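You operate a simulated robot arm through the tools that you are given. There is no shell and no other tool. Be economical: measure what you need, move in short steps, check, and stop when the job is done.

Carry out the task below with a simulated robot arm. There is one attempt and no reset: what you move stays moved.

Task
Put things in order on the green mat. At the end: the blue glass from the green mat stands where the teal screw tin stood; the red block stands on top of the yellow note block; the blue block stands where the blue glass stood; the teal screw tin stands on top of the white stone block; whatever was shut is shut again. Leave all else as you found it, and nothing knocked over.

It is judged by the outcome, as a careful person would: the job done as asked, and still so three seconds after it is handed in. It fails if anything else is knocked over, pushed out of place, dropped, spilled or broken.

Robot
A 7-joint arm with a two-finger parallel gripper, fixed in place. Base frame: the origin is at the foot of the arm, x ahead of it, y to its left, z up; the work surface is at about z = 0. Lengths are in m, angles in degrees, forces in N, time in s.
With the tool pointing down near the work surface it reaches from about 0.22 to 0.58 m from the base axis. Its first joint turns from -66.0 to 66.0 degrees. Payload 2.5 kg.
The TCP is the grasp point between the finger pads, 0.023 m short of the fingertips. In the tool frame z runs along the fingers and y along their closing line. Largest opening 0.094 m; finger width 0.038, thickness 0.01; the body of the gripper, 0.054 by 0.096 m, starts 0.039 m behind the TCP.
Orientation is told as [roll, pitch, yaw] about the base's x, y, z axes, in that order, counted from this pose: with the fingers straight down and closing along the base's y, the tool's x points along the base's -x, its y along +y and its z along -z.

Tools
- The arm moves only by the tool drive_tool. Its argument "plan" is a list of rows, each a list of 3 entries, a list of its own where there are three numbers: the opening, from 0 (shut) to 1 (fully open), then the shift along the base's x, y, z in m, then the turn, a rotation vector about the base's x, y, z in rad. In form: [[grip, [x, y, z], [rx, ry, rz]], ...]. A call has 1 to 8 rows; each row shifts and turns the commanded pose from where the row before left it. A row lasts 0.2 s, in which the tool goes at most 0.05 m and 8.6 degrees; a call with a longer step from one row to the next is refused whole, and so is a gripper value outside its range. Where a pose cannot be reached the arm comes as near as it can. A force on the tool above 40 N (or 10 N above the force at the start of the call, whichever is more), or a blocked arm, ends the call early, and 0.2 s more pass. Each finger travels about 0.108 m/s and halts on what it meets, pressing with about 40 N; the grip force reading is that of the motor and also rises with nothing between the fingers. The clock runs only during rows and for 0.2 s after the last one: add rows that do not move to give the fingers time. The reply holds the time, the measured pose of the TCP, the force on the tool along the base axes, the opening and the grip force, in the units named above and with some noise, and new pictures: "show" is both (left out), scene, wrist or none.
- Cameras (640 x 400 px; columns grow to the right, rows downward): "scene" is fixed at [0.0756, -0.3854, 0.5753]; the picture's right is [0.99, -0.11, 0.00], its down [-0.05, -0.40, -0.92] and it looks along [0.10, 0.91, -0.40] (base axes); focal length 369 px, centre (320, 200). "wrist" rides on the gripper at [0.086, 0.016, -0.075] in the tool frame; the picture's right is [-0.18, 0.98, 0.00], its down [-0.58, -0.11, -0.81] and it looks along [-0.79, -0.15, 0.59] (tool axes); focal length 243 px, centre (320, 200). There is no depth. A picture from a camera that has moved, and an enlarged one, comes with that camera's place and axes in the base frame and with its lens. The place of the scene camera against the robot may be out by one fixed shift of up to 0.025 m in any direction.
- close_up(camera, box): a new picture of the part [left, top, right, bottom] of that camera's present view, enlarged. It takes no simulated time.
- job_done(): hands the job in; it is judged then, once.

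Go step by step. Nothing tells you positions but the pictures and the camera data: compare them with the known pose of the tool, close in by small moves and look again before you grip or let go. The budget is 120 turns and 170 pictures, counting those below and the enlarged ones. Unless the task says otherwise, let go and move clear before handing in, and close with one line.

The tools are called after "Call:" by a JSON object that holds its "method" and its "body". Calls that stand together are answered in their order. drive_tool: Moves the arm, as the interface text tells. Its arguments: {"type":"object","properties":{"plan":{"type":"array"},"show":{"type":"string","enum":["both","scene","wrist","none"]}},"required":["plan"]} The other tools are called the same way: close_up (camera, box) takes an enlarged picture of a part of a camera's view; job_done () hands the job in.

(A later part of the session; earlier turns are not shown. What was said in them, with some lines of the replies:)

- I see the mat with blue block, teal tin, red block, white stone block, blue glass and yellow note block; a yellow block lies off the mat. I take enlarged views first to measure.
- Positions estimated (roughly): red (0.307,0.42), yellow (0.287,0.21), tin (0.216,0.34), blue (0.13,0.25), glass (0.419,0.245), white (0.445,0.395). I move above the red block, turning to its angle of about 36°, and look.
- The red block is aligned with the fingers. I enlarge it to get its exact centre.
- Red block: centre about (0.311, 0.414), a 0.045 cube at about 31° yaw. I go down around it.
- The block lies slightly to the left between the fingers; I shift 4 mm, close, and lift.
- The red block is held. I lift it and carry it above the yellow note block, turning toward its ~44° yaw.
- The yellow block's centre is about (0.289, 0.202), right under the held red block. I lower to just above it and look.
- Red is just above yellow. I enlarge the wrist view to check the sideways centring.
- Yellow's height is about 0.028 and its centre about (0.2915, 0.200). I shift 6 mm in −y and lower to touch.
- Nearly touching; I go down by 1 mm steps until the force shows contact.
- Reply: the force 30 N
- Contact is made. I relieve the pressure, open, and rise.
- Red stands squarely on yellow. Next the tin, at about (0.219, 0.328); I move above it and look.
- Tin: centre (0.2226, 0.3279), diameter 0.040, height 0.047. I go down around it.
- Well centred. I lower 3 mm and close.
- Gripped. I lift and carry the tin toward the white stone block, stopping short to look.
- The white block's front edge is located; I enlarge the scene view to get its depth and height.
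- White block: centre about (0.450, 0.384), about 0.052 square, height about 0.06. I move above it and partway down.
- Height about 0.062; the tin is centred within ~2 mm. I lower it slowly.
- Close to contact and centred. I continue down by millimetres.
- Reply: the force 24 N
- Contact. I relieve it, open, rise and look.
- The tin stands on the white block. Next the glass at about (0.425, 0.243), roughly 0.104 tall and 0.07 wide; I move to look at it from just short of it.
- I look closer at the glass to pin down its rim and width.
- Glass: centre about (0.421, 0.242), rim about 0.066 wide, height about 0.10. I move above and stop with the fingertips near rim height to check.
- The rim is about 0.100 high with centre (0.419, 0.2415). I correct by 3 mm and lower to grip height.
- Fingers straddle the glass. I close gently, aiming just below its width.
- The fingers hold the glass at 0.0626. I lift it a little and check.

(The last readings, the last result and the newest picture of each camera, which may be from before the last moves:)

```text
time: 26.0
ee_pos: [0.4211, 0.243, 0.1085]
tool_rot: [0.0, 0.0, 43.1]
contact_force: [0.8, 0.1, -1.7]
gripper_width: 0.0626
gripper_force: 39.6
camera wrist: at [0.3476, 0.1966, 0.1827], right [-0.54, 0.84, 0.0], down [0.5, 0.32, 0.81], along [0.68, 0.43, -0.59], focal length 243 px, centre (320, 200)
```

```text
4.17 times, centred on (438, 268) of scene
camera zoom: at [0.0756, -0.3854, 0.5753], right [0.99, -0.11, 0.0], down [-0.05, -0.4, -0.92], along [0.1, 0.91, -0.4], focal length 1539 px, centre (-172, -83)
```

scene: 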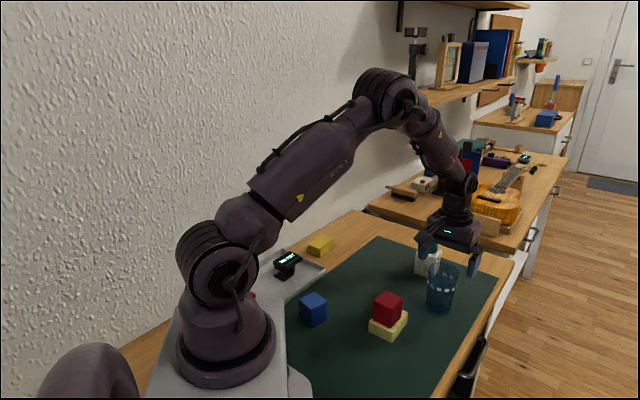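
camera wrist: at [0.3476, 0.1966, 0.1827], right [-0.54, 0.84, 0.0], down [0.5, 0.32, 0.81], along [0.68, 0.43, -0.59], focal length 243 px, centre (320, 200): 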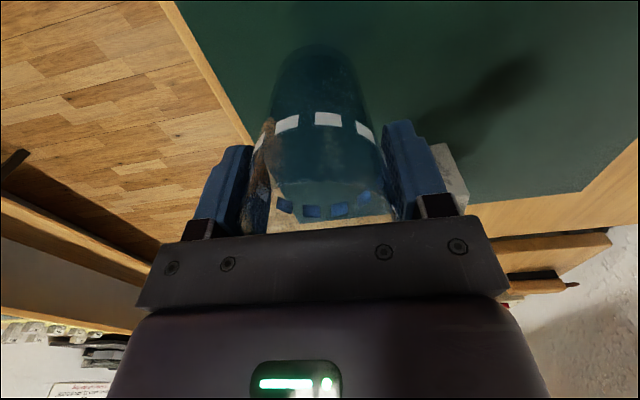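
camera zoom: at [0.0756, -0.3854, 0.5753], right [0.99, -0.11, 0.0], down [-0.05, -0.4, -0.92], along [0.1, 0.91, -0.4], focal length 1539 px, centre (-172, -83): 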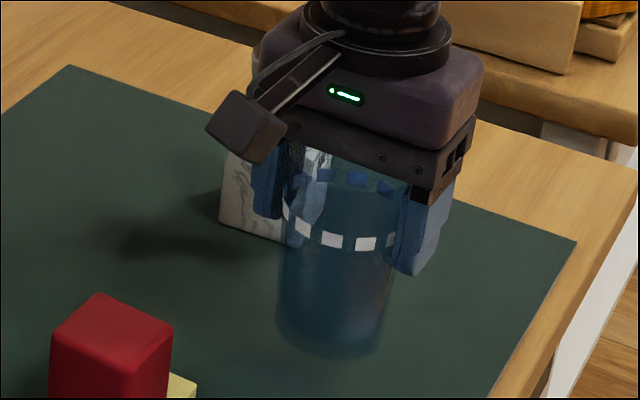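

The glass hangs upright. I raise it clear of the red stack, then carry it to the tin's old place.

Call:
{"method": "drive_tool", "body": {"plan": [[0.6, [0, 0, 0.02], [0, 0, 0]], [0.6, [0, 0, 0.03], [0, 0, 0]], [0.6, [0, 0, 0.02], [0, 0, 0]], [0.6, [-0.02, 0.0088, 0], [0, 0, 0]], [0.6, [-0.035, 0.0154, 0], [0, 0, 0]], [0.6, [-0.04, 0.0176, 0], [0, 0, 0]], [0.6, [-0.04, 0.0176, 0], [0, 0, 0]], [0.6, [-0.035, 0.0154, 0], [0, 0, 0]]], "show": "none"}}

Call:
{"method": "drive_tool", "body": {"plan": [[0.6, [-0.0266, 0.0117, 0], [0, 0, 0]], [0.6, [0, 0, -0.03], [0, 0, 0]], [0.6, [0, 0, -0.03], [0, 0, 0]], [0.6, [0, 0, 0], [0, 0, 0]]]}}

Call:
{"method": "close_up", "body": {"camera": "scene", "box": [290, 220, 420, 316]}}

```text
time: 27.8
ee_pos: [0.2495, 0.3157, 0.1775]
tool_rot: [0.0, -0.1, 43.3]
contact_force: [-0.7, -0.3, -1.9]
gripper_width: 0.0626
gripper_force: 39.7
```

```text
time: 28.8
ee_pos: [0.2234, 0.3284, 0.1183]
tool_rot: [-0.2, -0.1, 43.1]
contact_force: [-0.9, 0.1, -1.8]
gripper_width: 0.0625
gripper_force: 40.0
camera wrist: at [0.1504, 0.283, 0.1924], right [-0.54, 0.84, 0.0], down [0.5, 0.32, 0.81], along [0.68, 0.43, -0.59], focal length 243 px, centre (320, 200)
```

scene: 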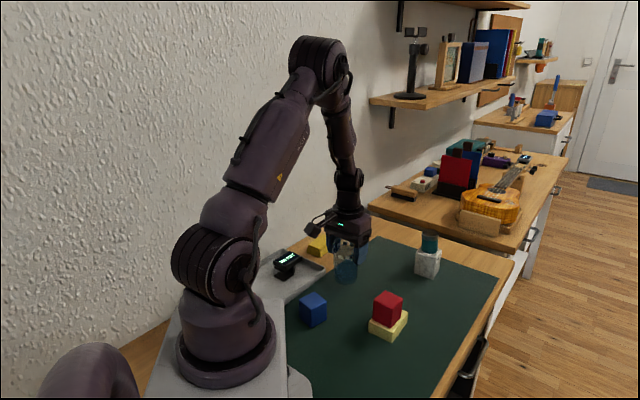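
wrist: 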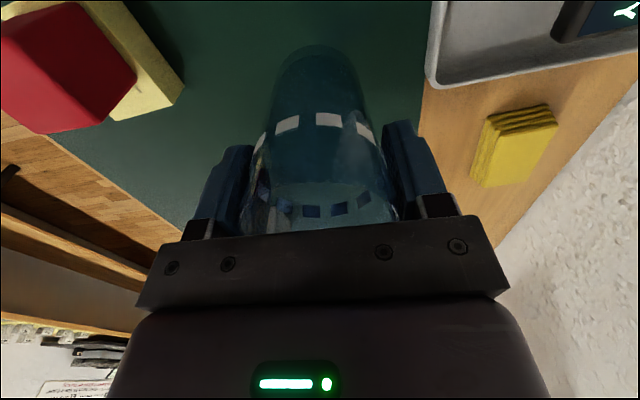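

```text
4.17 times, centred on (355, 268) of scene
camera zoom: at [0.0756, -0.3853, 0.5753], right [0.99, -0.11, 0.0], down [-0.05, -0.4, -0.92], along [0.1, 0.91, -0.4], focal length 1539 px, centre (174, -83)
```

zoom: 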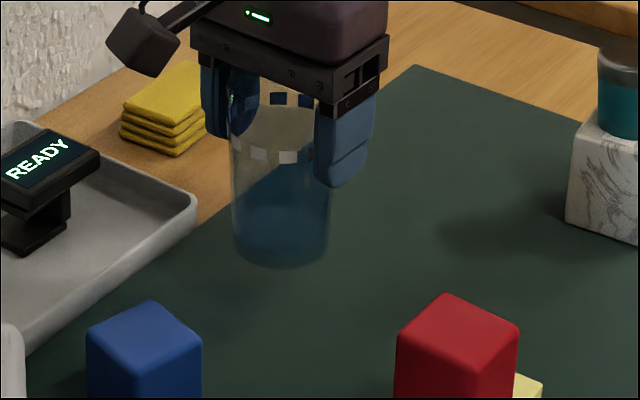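

The glass holds liquid, level and unspilled. I lower it gently, to just above the mat.

Call:
{"method": "drive_tool", "body": {"plan": [[0.6, [0.0005, 0.001, -0.015], [0, 0, 0]], [0.6, [0, 0, -0.015], [0, 0, 0]], [0.6, [0, 0, -0.006], [0, 0, 0]], [0.6, [0, 0, 0], [0, 0, 0]]], "show": "none"}}

Call:
{"method": "drive_tool", "body": {"plan": [[0.6, [0, 0, -0.0015], [0, 0, 0]], [0.6, [0, 0, 0], [0, 0, 0]]], "show": "none"}}

Call:
{"method": "drive_tool", "body": {"plan": [[0.6, [0, 0, -0.0015], [0, 0, 0]], [0.6, [0, 0, 0], [0, 0, 0]]], "show": "none"}}

```text
time: 29.8
ee_pos: [0.2237, 0.3307, 0.0825]
tool_rot: [0.0, 0.0, 43.2]
contact_force: [0.9, -0.4, -1.6]
gripper_width: 0.0624
gripper_force: 39.9
```

```text
time: 30.4
ee_pos: [0.2229, 0.3296, 0.0825]
tool_rot: [0.0, -0.1, 43.2]
contact_force: [0.9, -0.3, -1.4]
gripper_width: 0.0627
gripper_force: 40.0
```

```text
time: 31.0
ee_pos: [0.2249, 0.3292, 0.081]
tool_rot: [0.0, 0.0, 43.0]
contact_force: [0.8, -0.9, -2.2]
gripper_width: 0.0625
gripper_force: 40.1
```

Call:
{"method": "drive_tool", "body": {"plan": [[0.6, [0, 0, -0.0015], [0, 0, 0]], [0.6, [0, 0, 0], [0, 0, 0]]], "show": "none"}}

Call:
{"method": "close_up", "body": {"camera": "scene", "box": [310, 230, 380, 300]}}

```text
time: 31.6
ee_pos: [0.2238, 0.3285, 0.0779]
tool_rot: [0.0, -0.1, 43.1]
contact_force: [-0.3, -0.2, -2.1]
gripper_width: 0.0626
gripper_force: 39.7
```

```text
5.71 times, centred on (345, 265) of scene
camera zoom: at [0.0756, -0.3853, 0.5753], right [0.99, -0.11, 0.0], down [-0.05, -0.4, -0.92], along [0.1, 0.91, -0.4], focal length 2110 px, centre (177, -171)
```

zoom: 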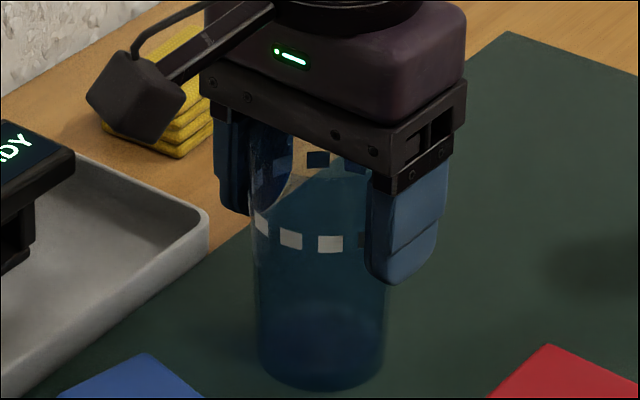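

Not yet in contact (weight still −2 N); I continue in 1 mm steps.

Call:
{"method": "drive_tool", "body": {"plan": [[0.6, [0, 0, -0.001], [0, 0, 0]], [0.6, [0, 0, 0], [0, 0, 0]]], "show": "none"}}

Call:
{"method": "drive_tool", "body": {"plan": [[0.6, [0, 0, -0.0007], [0, 0, 0]], [0.6, [0, 0, 0], [0, 0, 0]]], "show": "none"}}

```text
time: 32.2
ee_pos: [0.2244, 0.3289, 0.078]
tool_rot: [0.0, 0.1, 43.1]
contact_force: [-1.8, -4.8, 15.2]
gripper_width: 0.0624
gripper_force: 40.4
```

```text
time: 32.8
ee_pos: [0.2242, 0.3284, 0.0776]
tool_rot: [0.0, -0.2, 43.1]
contact_force: [0.0, -7.4, 25.2]
gripper_width: 0.0628
gripper_force: 39.7
```

The glass stands on the mat. I relieve the load, open slowly and rise straight up.

Call:
{"method": "drive_tool", "body": {"plan": [[0.6, [0, 0, 0.0012], [0, 0, 0]], [0.72, [0, 0, 0], [0, 0, 0]], [0.85, [0, 0, 0], [0, 0, 0]], [1, [0, 0, 0], [0, 0, 0]], [1, [0, 0, 0], [0, 0, 0]], [1, [0, 0, 0.03], [0, 0, 0]], [1, [0, 0, 0.04], [0, 0, 0]], [1, [0, 0, 0.04], [0, 0, 0]]]}}

Call:
{"method": "close_up", "body": {"camera": "scene", "box": [280, 220, 520, 370]}}

```text
time: 34.6
ee_pos: [0.2261, 0.3294, 0.1876]
tool_rot: [0.0, 0.0, 43.1]
contact_force: [-0.2, 0.0, -0.3]
gripper_width: 0.0939
gripper_force: 0.0
camera wrist: at [0.1518, 0.2847, 0.2623], right [-0.54, 0.84, 0.0], down [0.5, 0.32, 0.81], along [0.68, 0.43, -0.59], focal length 243 px, centre (320, 200)
```

scene: 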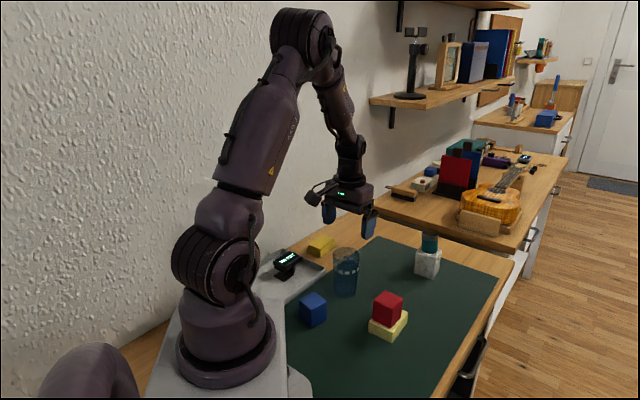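
wrist: 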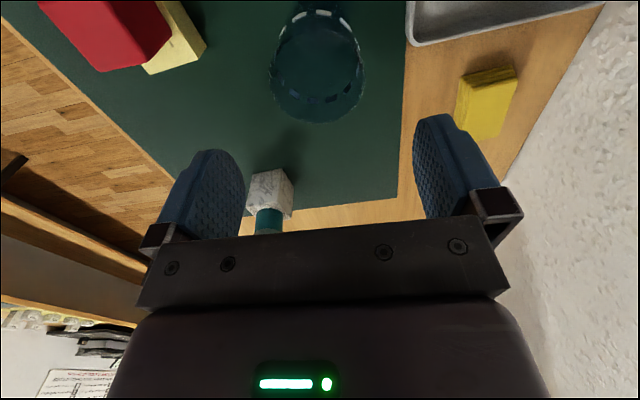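

```text
2.67 times, centred on (400, 295) of scene
camera zoom: at [0.0756, -0.3853, 0.5753], right [0.99, -0.11, 0.0], down [-0.05, -0.4, -0.92], along [0.1, 0.91, -0.4], focal length 985 px, centre (107, -53)
```

zoom: 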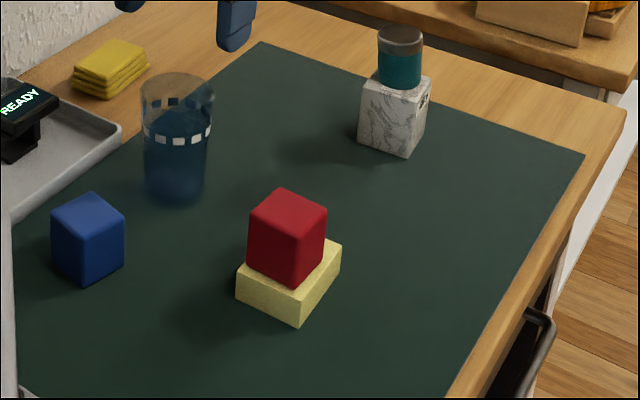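

The glass stands exactly where the tin stood. Now the blue block, at about (0.136, 0.245); I move above it and look.

Call:
{"method": "drive_tool", "body": {"plan": [[1, [-0.03, -0.028, 0], [0, 0, 0]], [1, [-0.03, -0.028, 0], [0, 0, 0]], [1, [-0.03, -0.028, 0], [0, 0, 0]], [1, [0, 0, 0], [0, 0, 0]]], "show": "wrist"}}

Call:
{"method": "close_up", "body": {"camera": "wrist", "box": [220, 0, 444, 140]}}

```text
time: 35.6
ee_pos: [0.1357, 0.246, 0.188]
tool_rot: [-0.1, 0.0, 43.2]
contact_force: [-0.2, -0.3, 0.5]
gripper_width: 0.094
gripper_force: 0.1
camera wrist: at [0.0619, 0.2005, 0.2619], right [-0.54, 0.84, 0.0], down [0.5, 0.32, 0.81], along [0.68, 0.43, -0.59], focal length 243 px, centre (320, 200)
```

wrist: 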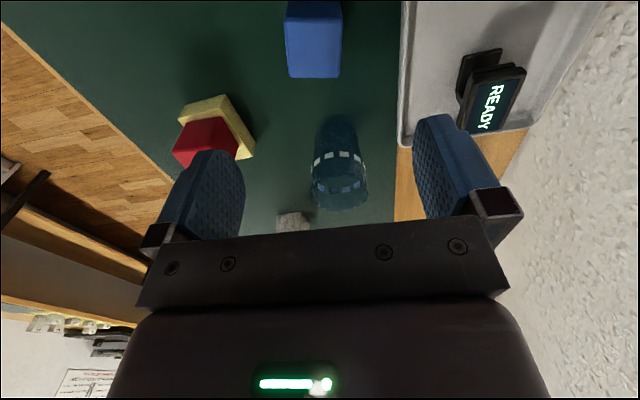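

```text
2.86 times, centred on (332, 70) of wrist
camera zoom: at [0.0619, 0.2005, 0.2619], right [-0.54, 0.84, 0.0], down [0.5, 0.32, 0.81], along [0.68, 0.43, -0.59], focal length 693 px, centre (286, 571)
```

zoom: 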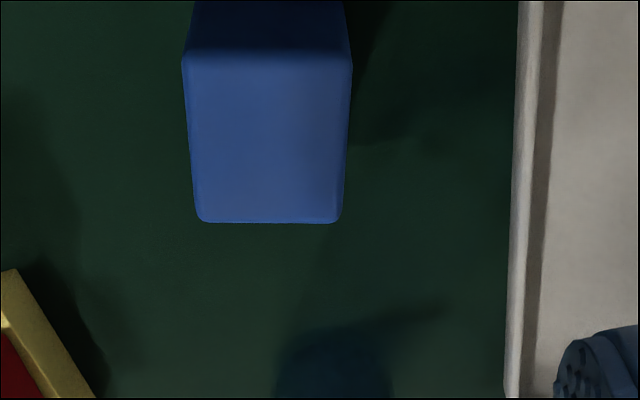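

Blue block: centre about (0.139, 0.243), yaw about 33°. I turn and go down around it.

Call:
{"method": "drive_tool", "body": {"plan": [[1, [0.0035, -0.003, -0.01], [0, 0, -0.09]], [1, [0, 0, -0.035], [0, 0, -0.09]], [1, [0, 0, -0.035], [0, 0, 0]], [1, [0, 0, -0.035], [0, 0, 0]], [1, [0, 0, -0.04], [0, 0, 0]], [1, [0, 0, 0], [0, 0, 0]]], "show": "wrist"}}

```text
time: 37.0
ee_pos: [0.1349, 0.2415, 0.0314]
tool_rot: [0.0, 0.1, 32.8]
contact_force: [-0.3, -0.2, 0.5]
gripper_width: 0.0941
gripper_force: 0.1
camera wrist: at [0.0549, 0.2106, 0.1053], right [-0.38, 0.93, 0.0], down [0.55, 0.22, 0.81], along [0.75, 0.3, -0.59], focal length 243 px, centre (320, 200)
```

wrist: 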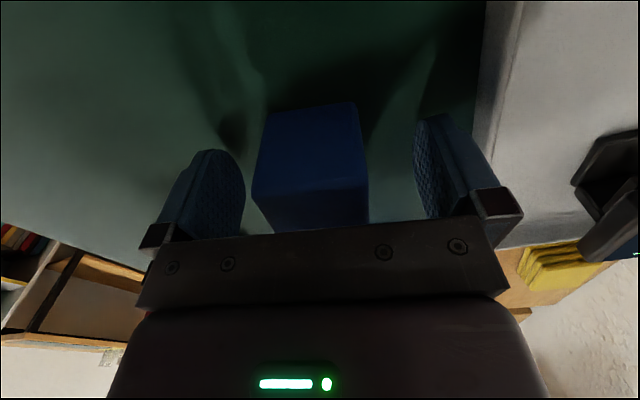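

Centred; I nudge 3 mm forward, lower 2 mm and close.

Call:
{"method": "drive_tool", "body": {"plan": [[1, [0.0035, 0.001, -0.002], [0, 0, 0]], [0.3, [0, 0, 0], [0, 0, 0]], [0.3, [0, 0, 0], [0, 0, 0]], [0.3, [0, 0, 0], [0, 0, 0]]], "show": "wrist"}}

```text
time: 38.0
ee_pos: [0.1408, 0.2428, 0.0287]
tool_rot: [0.0, 0.1, 32.7]
contact_force: [0.2, -0.8, 0.5]
gripper_width: 0.0443
gripper_force: 39.7
camera wrist: at [0.0595, 0.2112, 0.1037], right [-0.38, 0.93, 0.0], down [0.55, 0.22, 0.81], along [0.75, 0.3, -0.59], focal length 243 px, centre (320, 200)
```

wrist: 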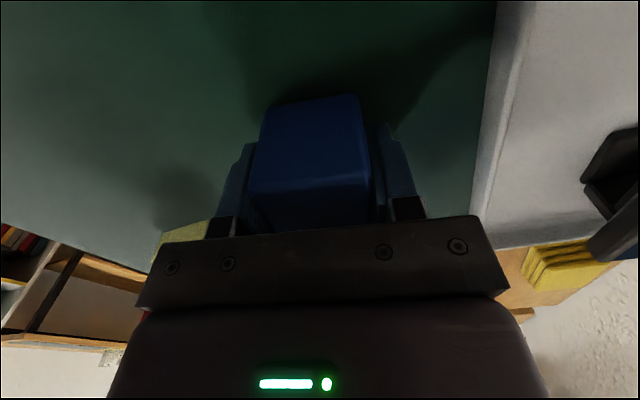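

Held. I lift high and carry it over to the glass's old place (0.419, 0.2415).

Call:
{"method": "drive_tool", "body": {"plan": [[0.3, [0, 0, 0.04], [0, 0, 0]], [0.3, [0, 0, 0.045], [0, 0, 0]], [0.3, [0, 0, 0.045], [0, 0, 0]], [0.3, [0, 0, 0.03], [0, 0, 0]], [0.3, [0.046, 0, 0], [0, 0, 0]], [0.3, [0.046, 0, 0], [0, 0, 0]], [0.3, [0.046, 0, 0], [0, 0, 0]], [0.3, [0.046, 0, 0], [0, 0, 0]]], "show": "none"}}

Call:
{"method": "drive_tool", "body": {"plan": [[0.3, [0.046, 0, 0], [0, 0, 0]], [0.3, [0.048, 0, 0], [0, 0, 0]], [0.3, [0, 0, -0.04], [0, 0, 0]], [0.3, [0, 0, -0.04], [0, 0, 0]], [0.3, [0, 0, -0.04], [0, 0, 0]], [0.3, [0, 0, 0], [0, 0, 0]]]}}

```text
time: 39.8
ee_pos: [0.326, 0.2447, 0.1928]
tool_rot: [0.0, 0.0, 33.0]
contact_force: [0.0, -0.7, -0.2]
gripper_width: 0.0443
gripper_force: 39.6
```

```text
time: 41.2
ee_pos: [0.4179, 0.2452, 0.0679]
tool_rot: [0.1, 0.0, 32.7]
contact_force: [0.7, -0.7, -0.9]
gripper_width: 0.0443
gripper_force: 40.4
camera wrist: at [0.338, 0.2123, 0.1423], right [-0.38, 0.93, 0.0], down [0.55, 0.22, 0.81], along [0.75, 0.3, -0.59], focal length 243 px, centre (320, 200)
```

scene: 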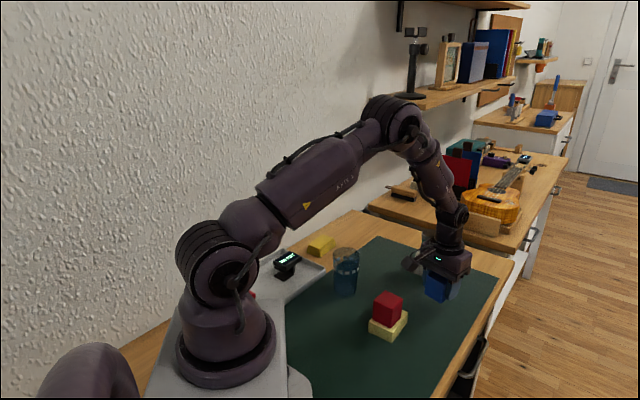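
wrist: 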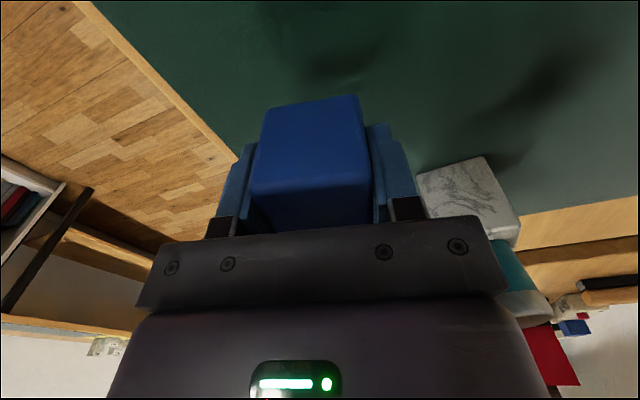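

In place above the spot; I correct slightly and lower to near the mat.

Call:
{"method": "drive_tool", "body": {"plan": [[0.3, [0.0015, -0.002, -0.02], [0, 0, 0]], [0.3, [0, 0, -0.017], [0, 0, 0]], [0.3, [0, 0, 0], [0, 0, 0]]], "show": "none"}}

Call:
{"method": "drive_tool", "body": {"plan": [[0.3, [0, 0, -0.001], [0, 0, 0]], [0.3, [0, 0, 0], [0, 0, 0]]], "show": "none"}}

Call:
{"method": "drive_tool", "body": {"plan": [[0.3, [0, 0, -0.001], [0, 0, 0]], [0.3, [0, 0, 0], [0, 0, 0]]], "show": "none"}}

```text
time: 42.0
ee_pos: [0.4212, 0.2402, 0.0336]
tool_rot: [0.0, 0.0, 32.8]
contact_force: [0.3, -0.6, -1.2]
gripper_width: 0.0445
gripper_force: 40.3
```

```text
time: 42.6
ee_pos: [0.4214, 0.2411, 0.0338]
tool_rot: [0.0, 0.0, 32.8]
contact_force: [-0.2, 0.3, -1.1]
gripper_width: 0.0442
gripper_force: 40.0
```

```text
time: 43.2
ee_pos: [0.4209, 0.241, 0.0318]
tool_rot: [0.0, 0.0, 32.7]
contact_force: [-0.2, -0.7, -0.8]
gripper_width: 0.0442
gripper_force: 40.2
```

Call:
{"method": "drive_tool", "body": {"plan": [[0.3, [0, 0, -0.0015], [0, 0, 0]], [0.3, [0, 0, 0], [0, 0, 0]]], "show": "none"}}

Call:
{"method": "drive_tool", "body": {"plan": [[0.3, [0, 0, -0.001], [0, 0, 0]], [0.3, [0, 0, 0], [0, 0, 0]]], "show": "none"}}

Call:
{"method": "close_up", "body": {"camera": "scene", "box": [400, 250, 480, 320]}}

```text
time: 43.8
ee_pos: [0.4214, 0.2416, 0.0296]
tool_rot: [0.0, -0.1, 32.8]
contact_force: [0.2, 0.0, 0.3]
gripper_width: 0.0446
gripper_force: 39.9
```

```text
time: 44.4
ee_pos: [0.4229, 0.241, 0.0308]
tool_rot: [0.0, 0.1, 32.8]
contact_force: [-7.1, -5.5, 18.5]
gripper_width: 0.0444
gripper_force: 40.2
```

```text
5.71 times, centred on (440, 285) of scene
camera zoom: at [0.0755, -0.3854, 0.5753], right [0.99, -0.11, 0.0], down [-0.05, -0.4, -0.92], along [0.1, 0.91, -0.4], focal length 2110 px, centre (-366, -286)
```

zoom: 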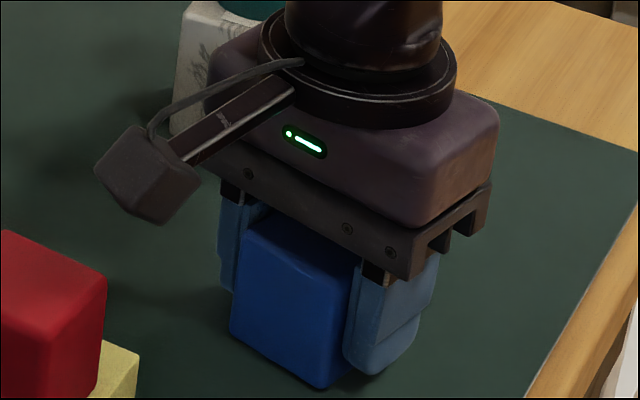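

The blue block rests on the mat. I relieve, open, and rise clear.

Call:
{"method": "drive_tool", "body": {"plan": [[0.3, [0, 0, 0.0008], [0, 0, 0]], [0.7, [0, 0, 0], [0, 0, 0]], [1, [0, 0, 0], [0, 0, 0]], [1, [0, 0, 0], [0, 0, 0]], [1, [0, 0, 0.04], [0, 0, 0]], [1, [0, 0, 0.045], [0, 0, 0]], [1, [0, 0, 0.045], [0, 0, 0]], [1, [0, 0, 0.045], [0, 0, 0]]]}}

Call:
{"method": "close_up", "body": {"camera": "scene", "box": [280, 220, 520, 370]}}

```text
time: 46.2
ee_pos: [0.4179, 0.244, 0.2039]
tool_rot: [0.0, 0.1, 32.8]
contact_force: [-0.2, 0.8, -0.2]
gripper_width: 0.0941
gripper_force: 0.0
camera wrist: at [0.338, 0.2124, 0.2779], right [-0.38, 0.93, 0.0], down [0.55, 0.22, 0.81], along [0.75, 0.3, -0.59], focal length 243 px, centre (320, 200)
```

scene: 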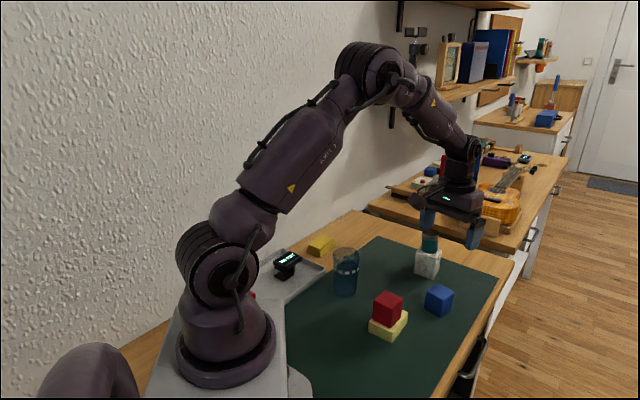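
wrist: 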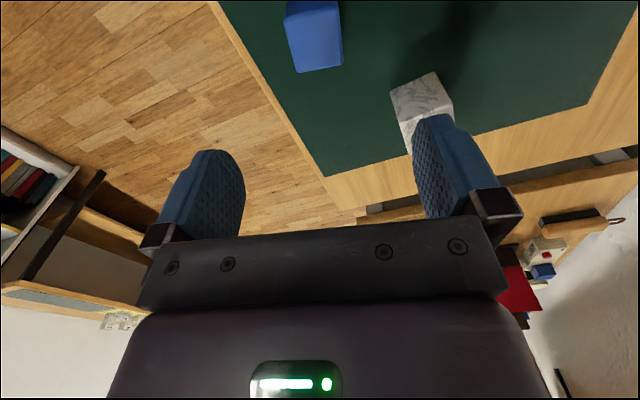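

```text
2.67 times, centred on (400, 295) of scene
camera zoom: at [0.0756, -0.3854, 0.5753], right [0.99, -0.11, 0.0], down [-0.05, -0.4, -0.92], along [0.1, 0.91, -0.4], focal length 985 px, centre (107, -53)
```

zoom: 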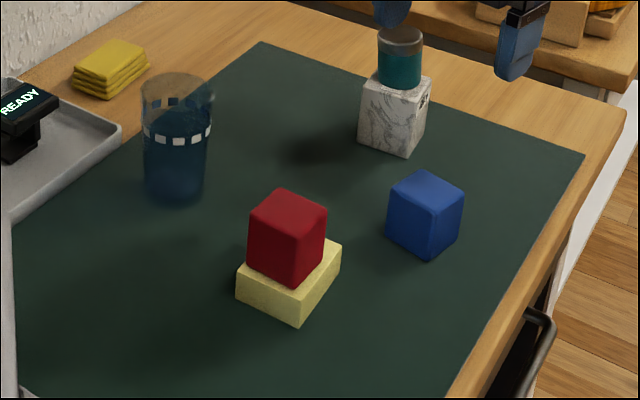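

All four objects stand where they were asked to, nothing was spilled or knocked over, and the gripper is clear with the drawer untouched, so I hand in.

Call:
{"method": "job_done", "body": {}}

```text
The job is handed in.
```

The job is handed in: red is on the yellow note block, the tin is on the white stone block, the glass is where the tin stood, and the blue block is where the glass stood. Nothing was opened along the way.
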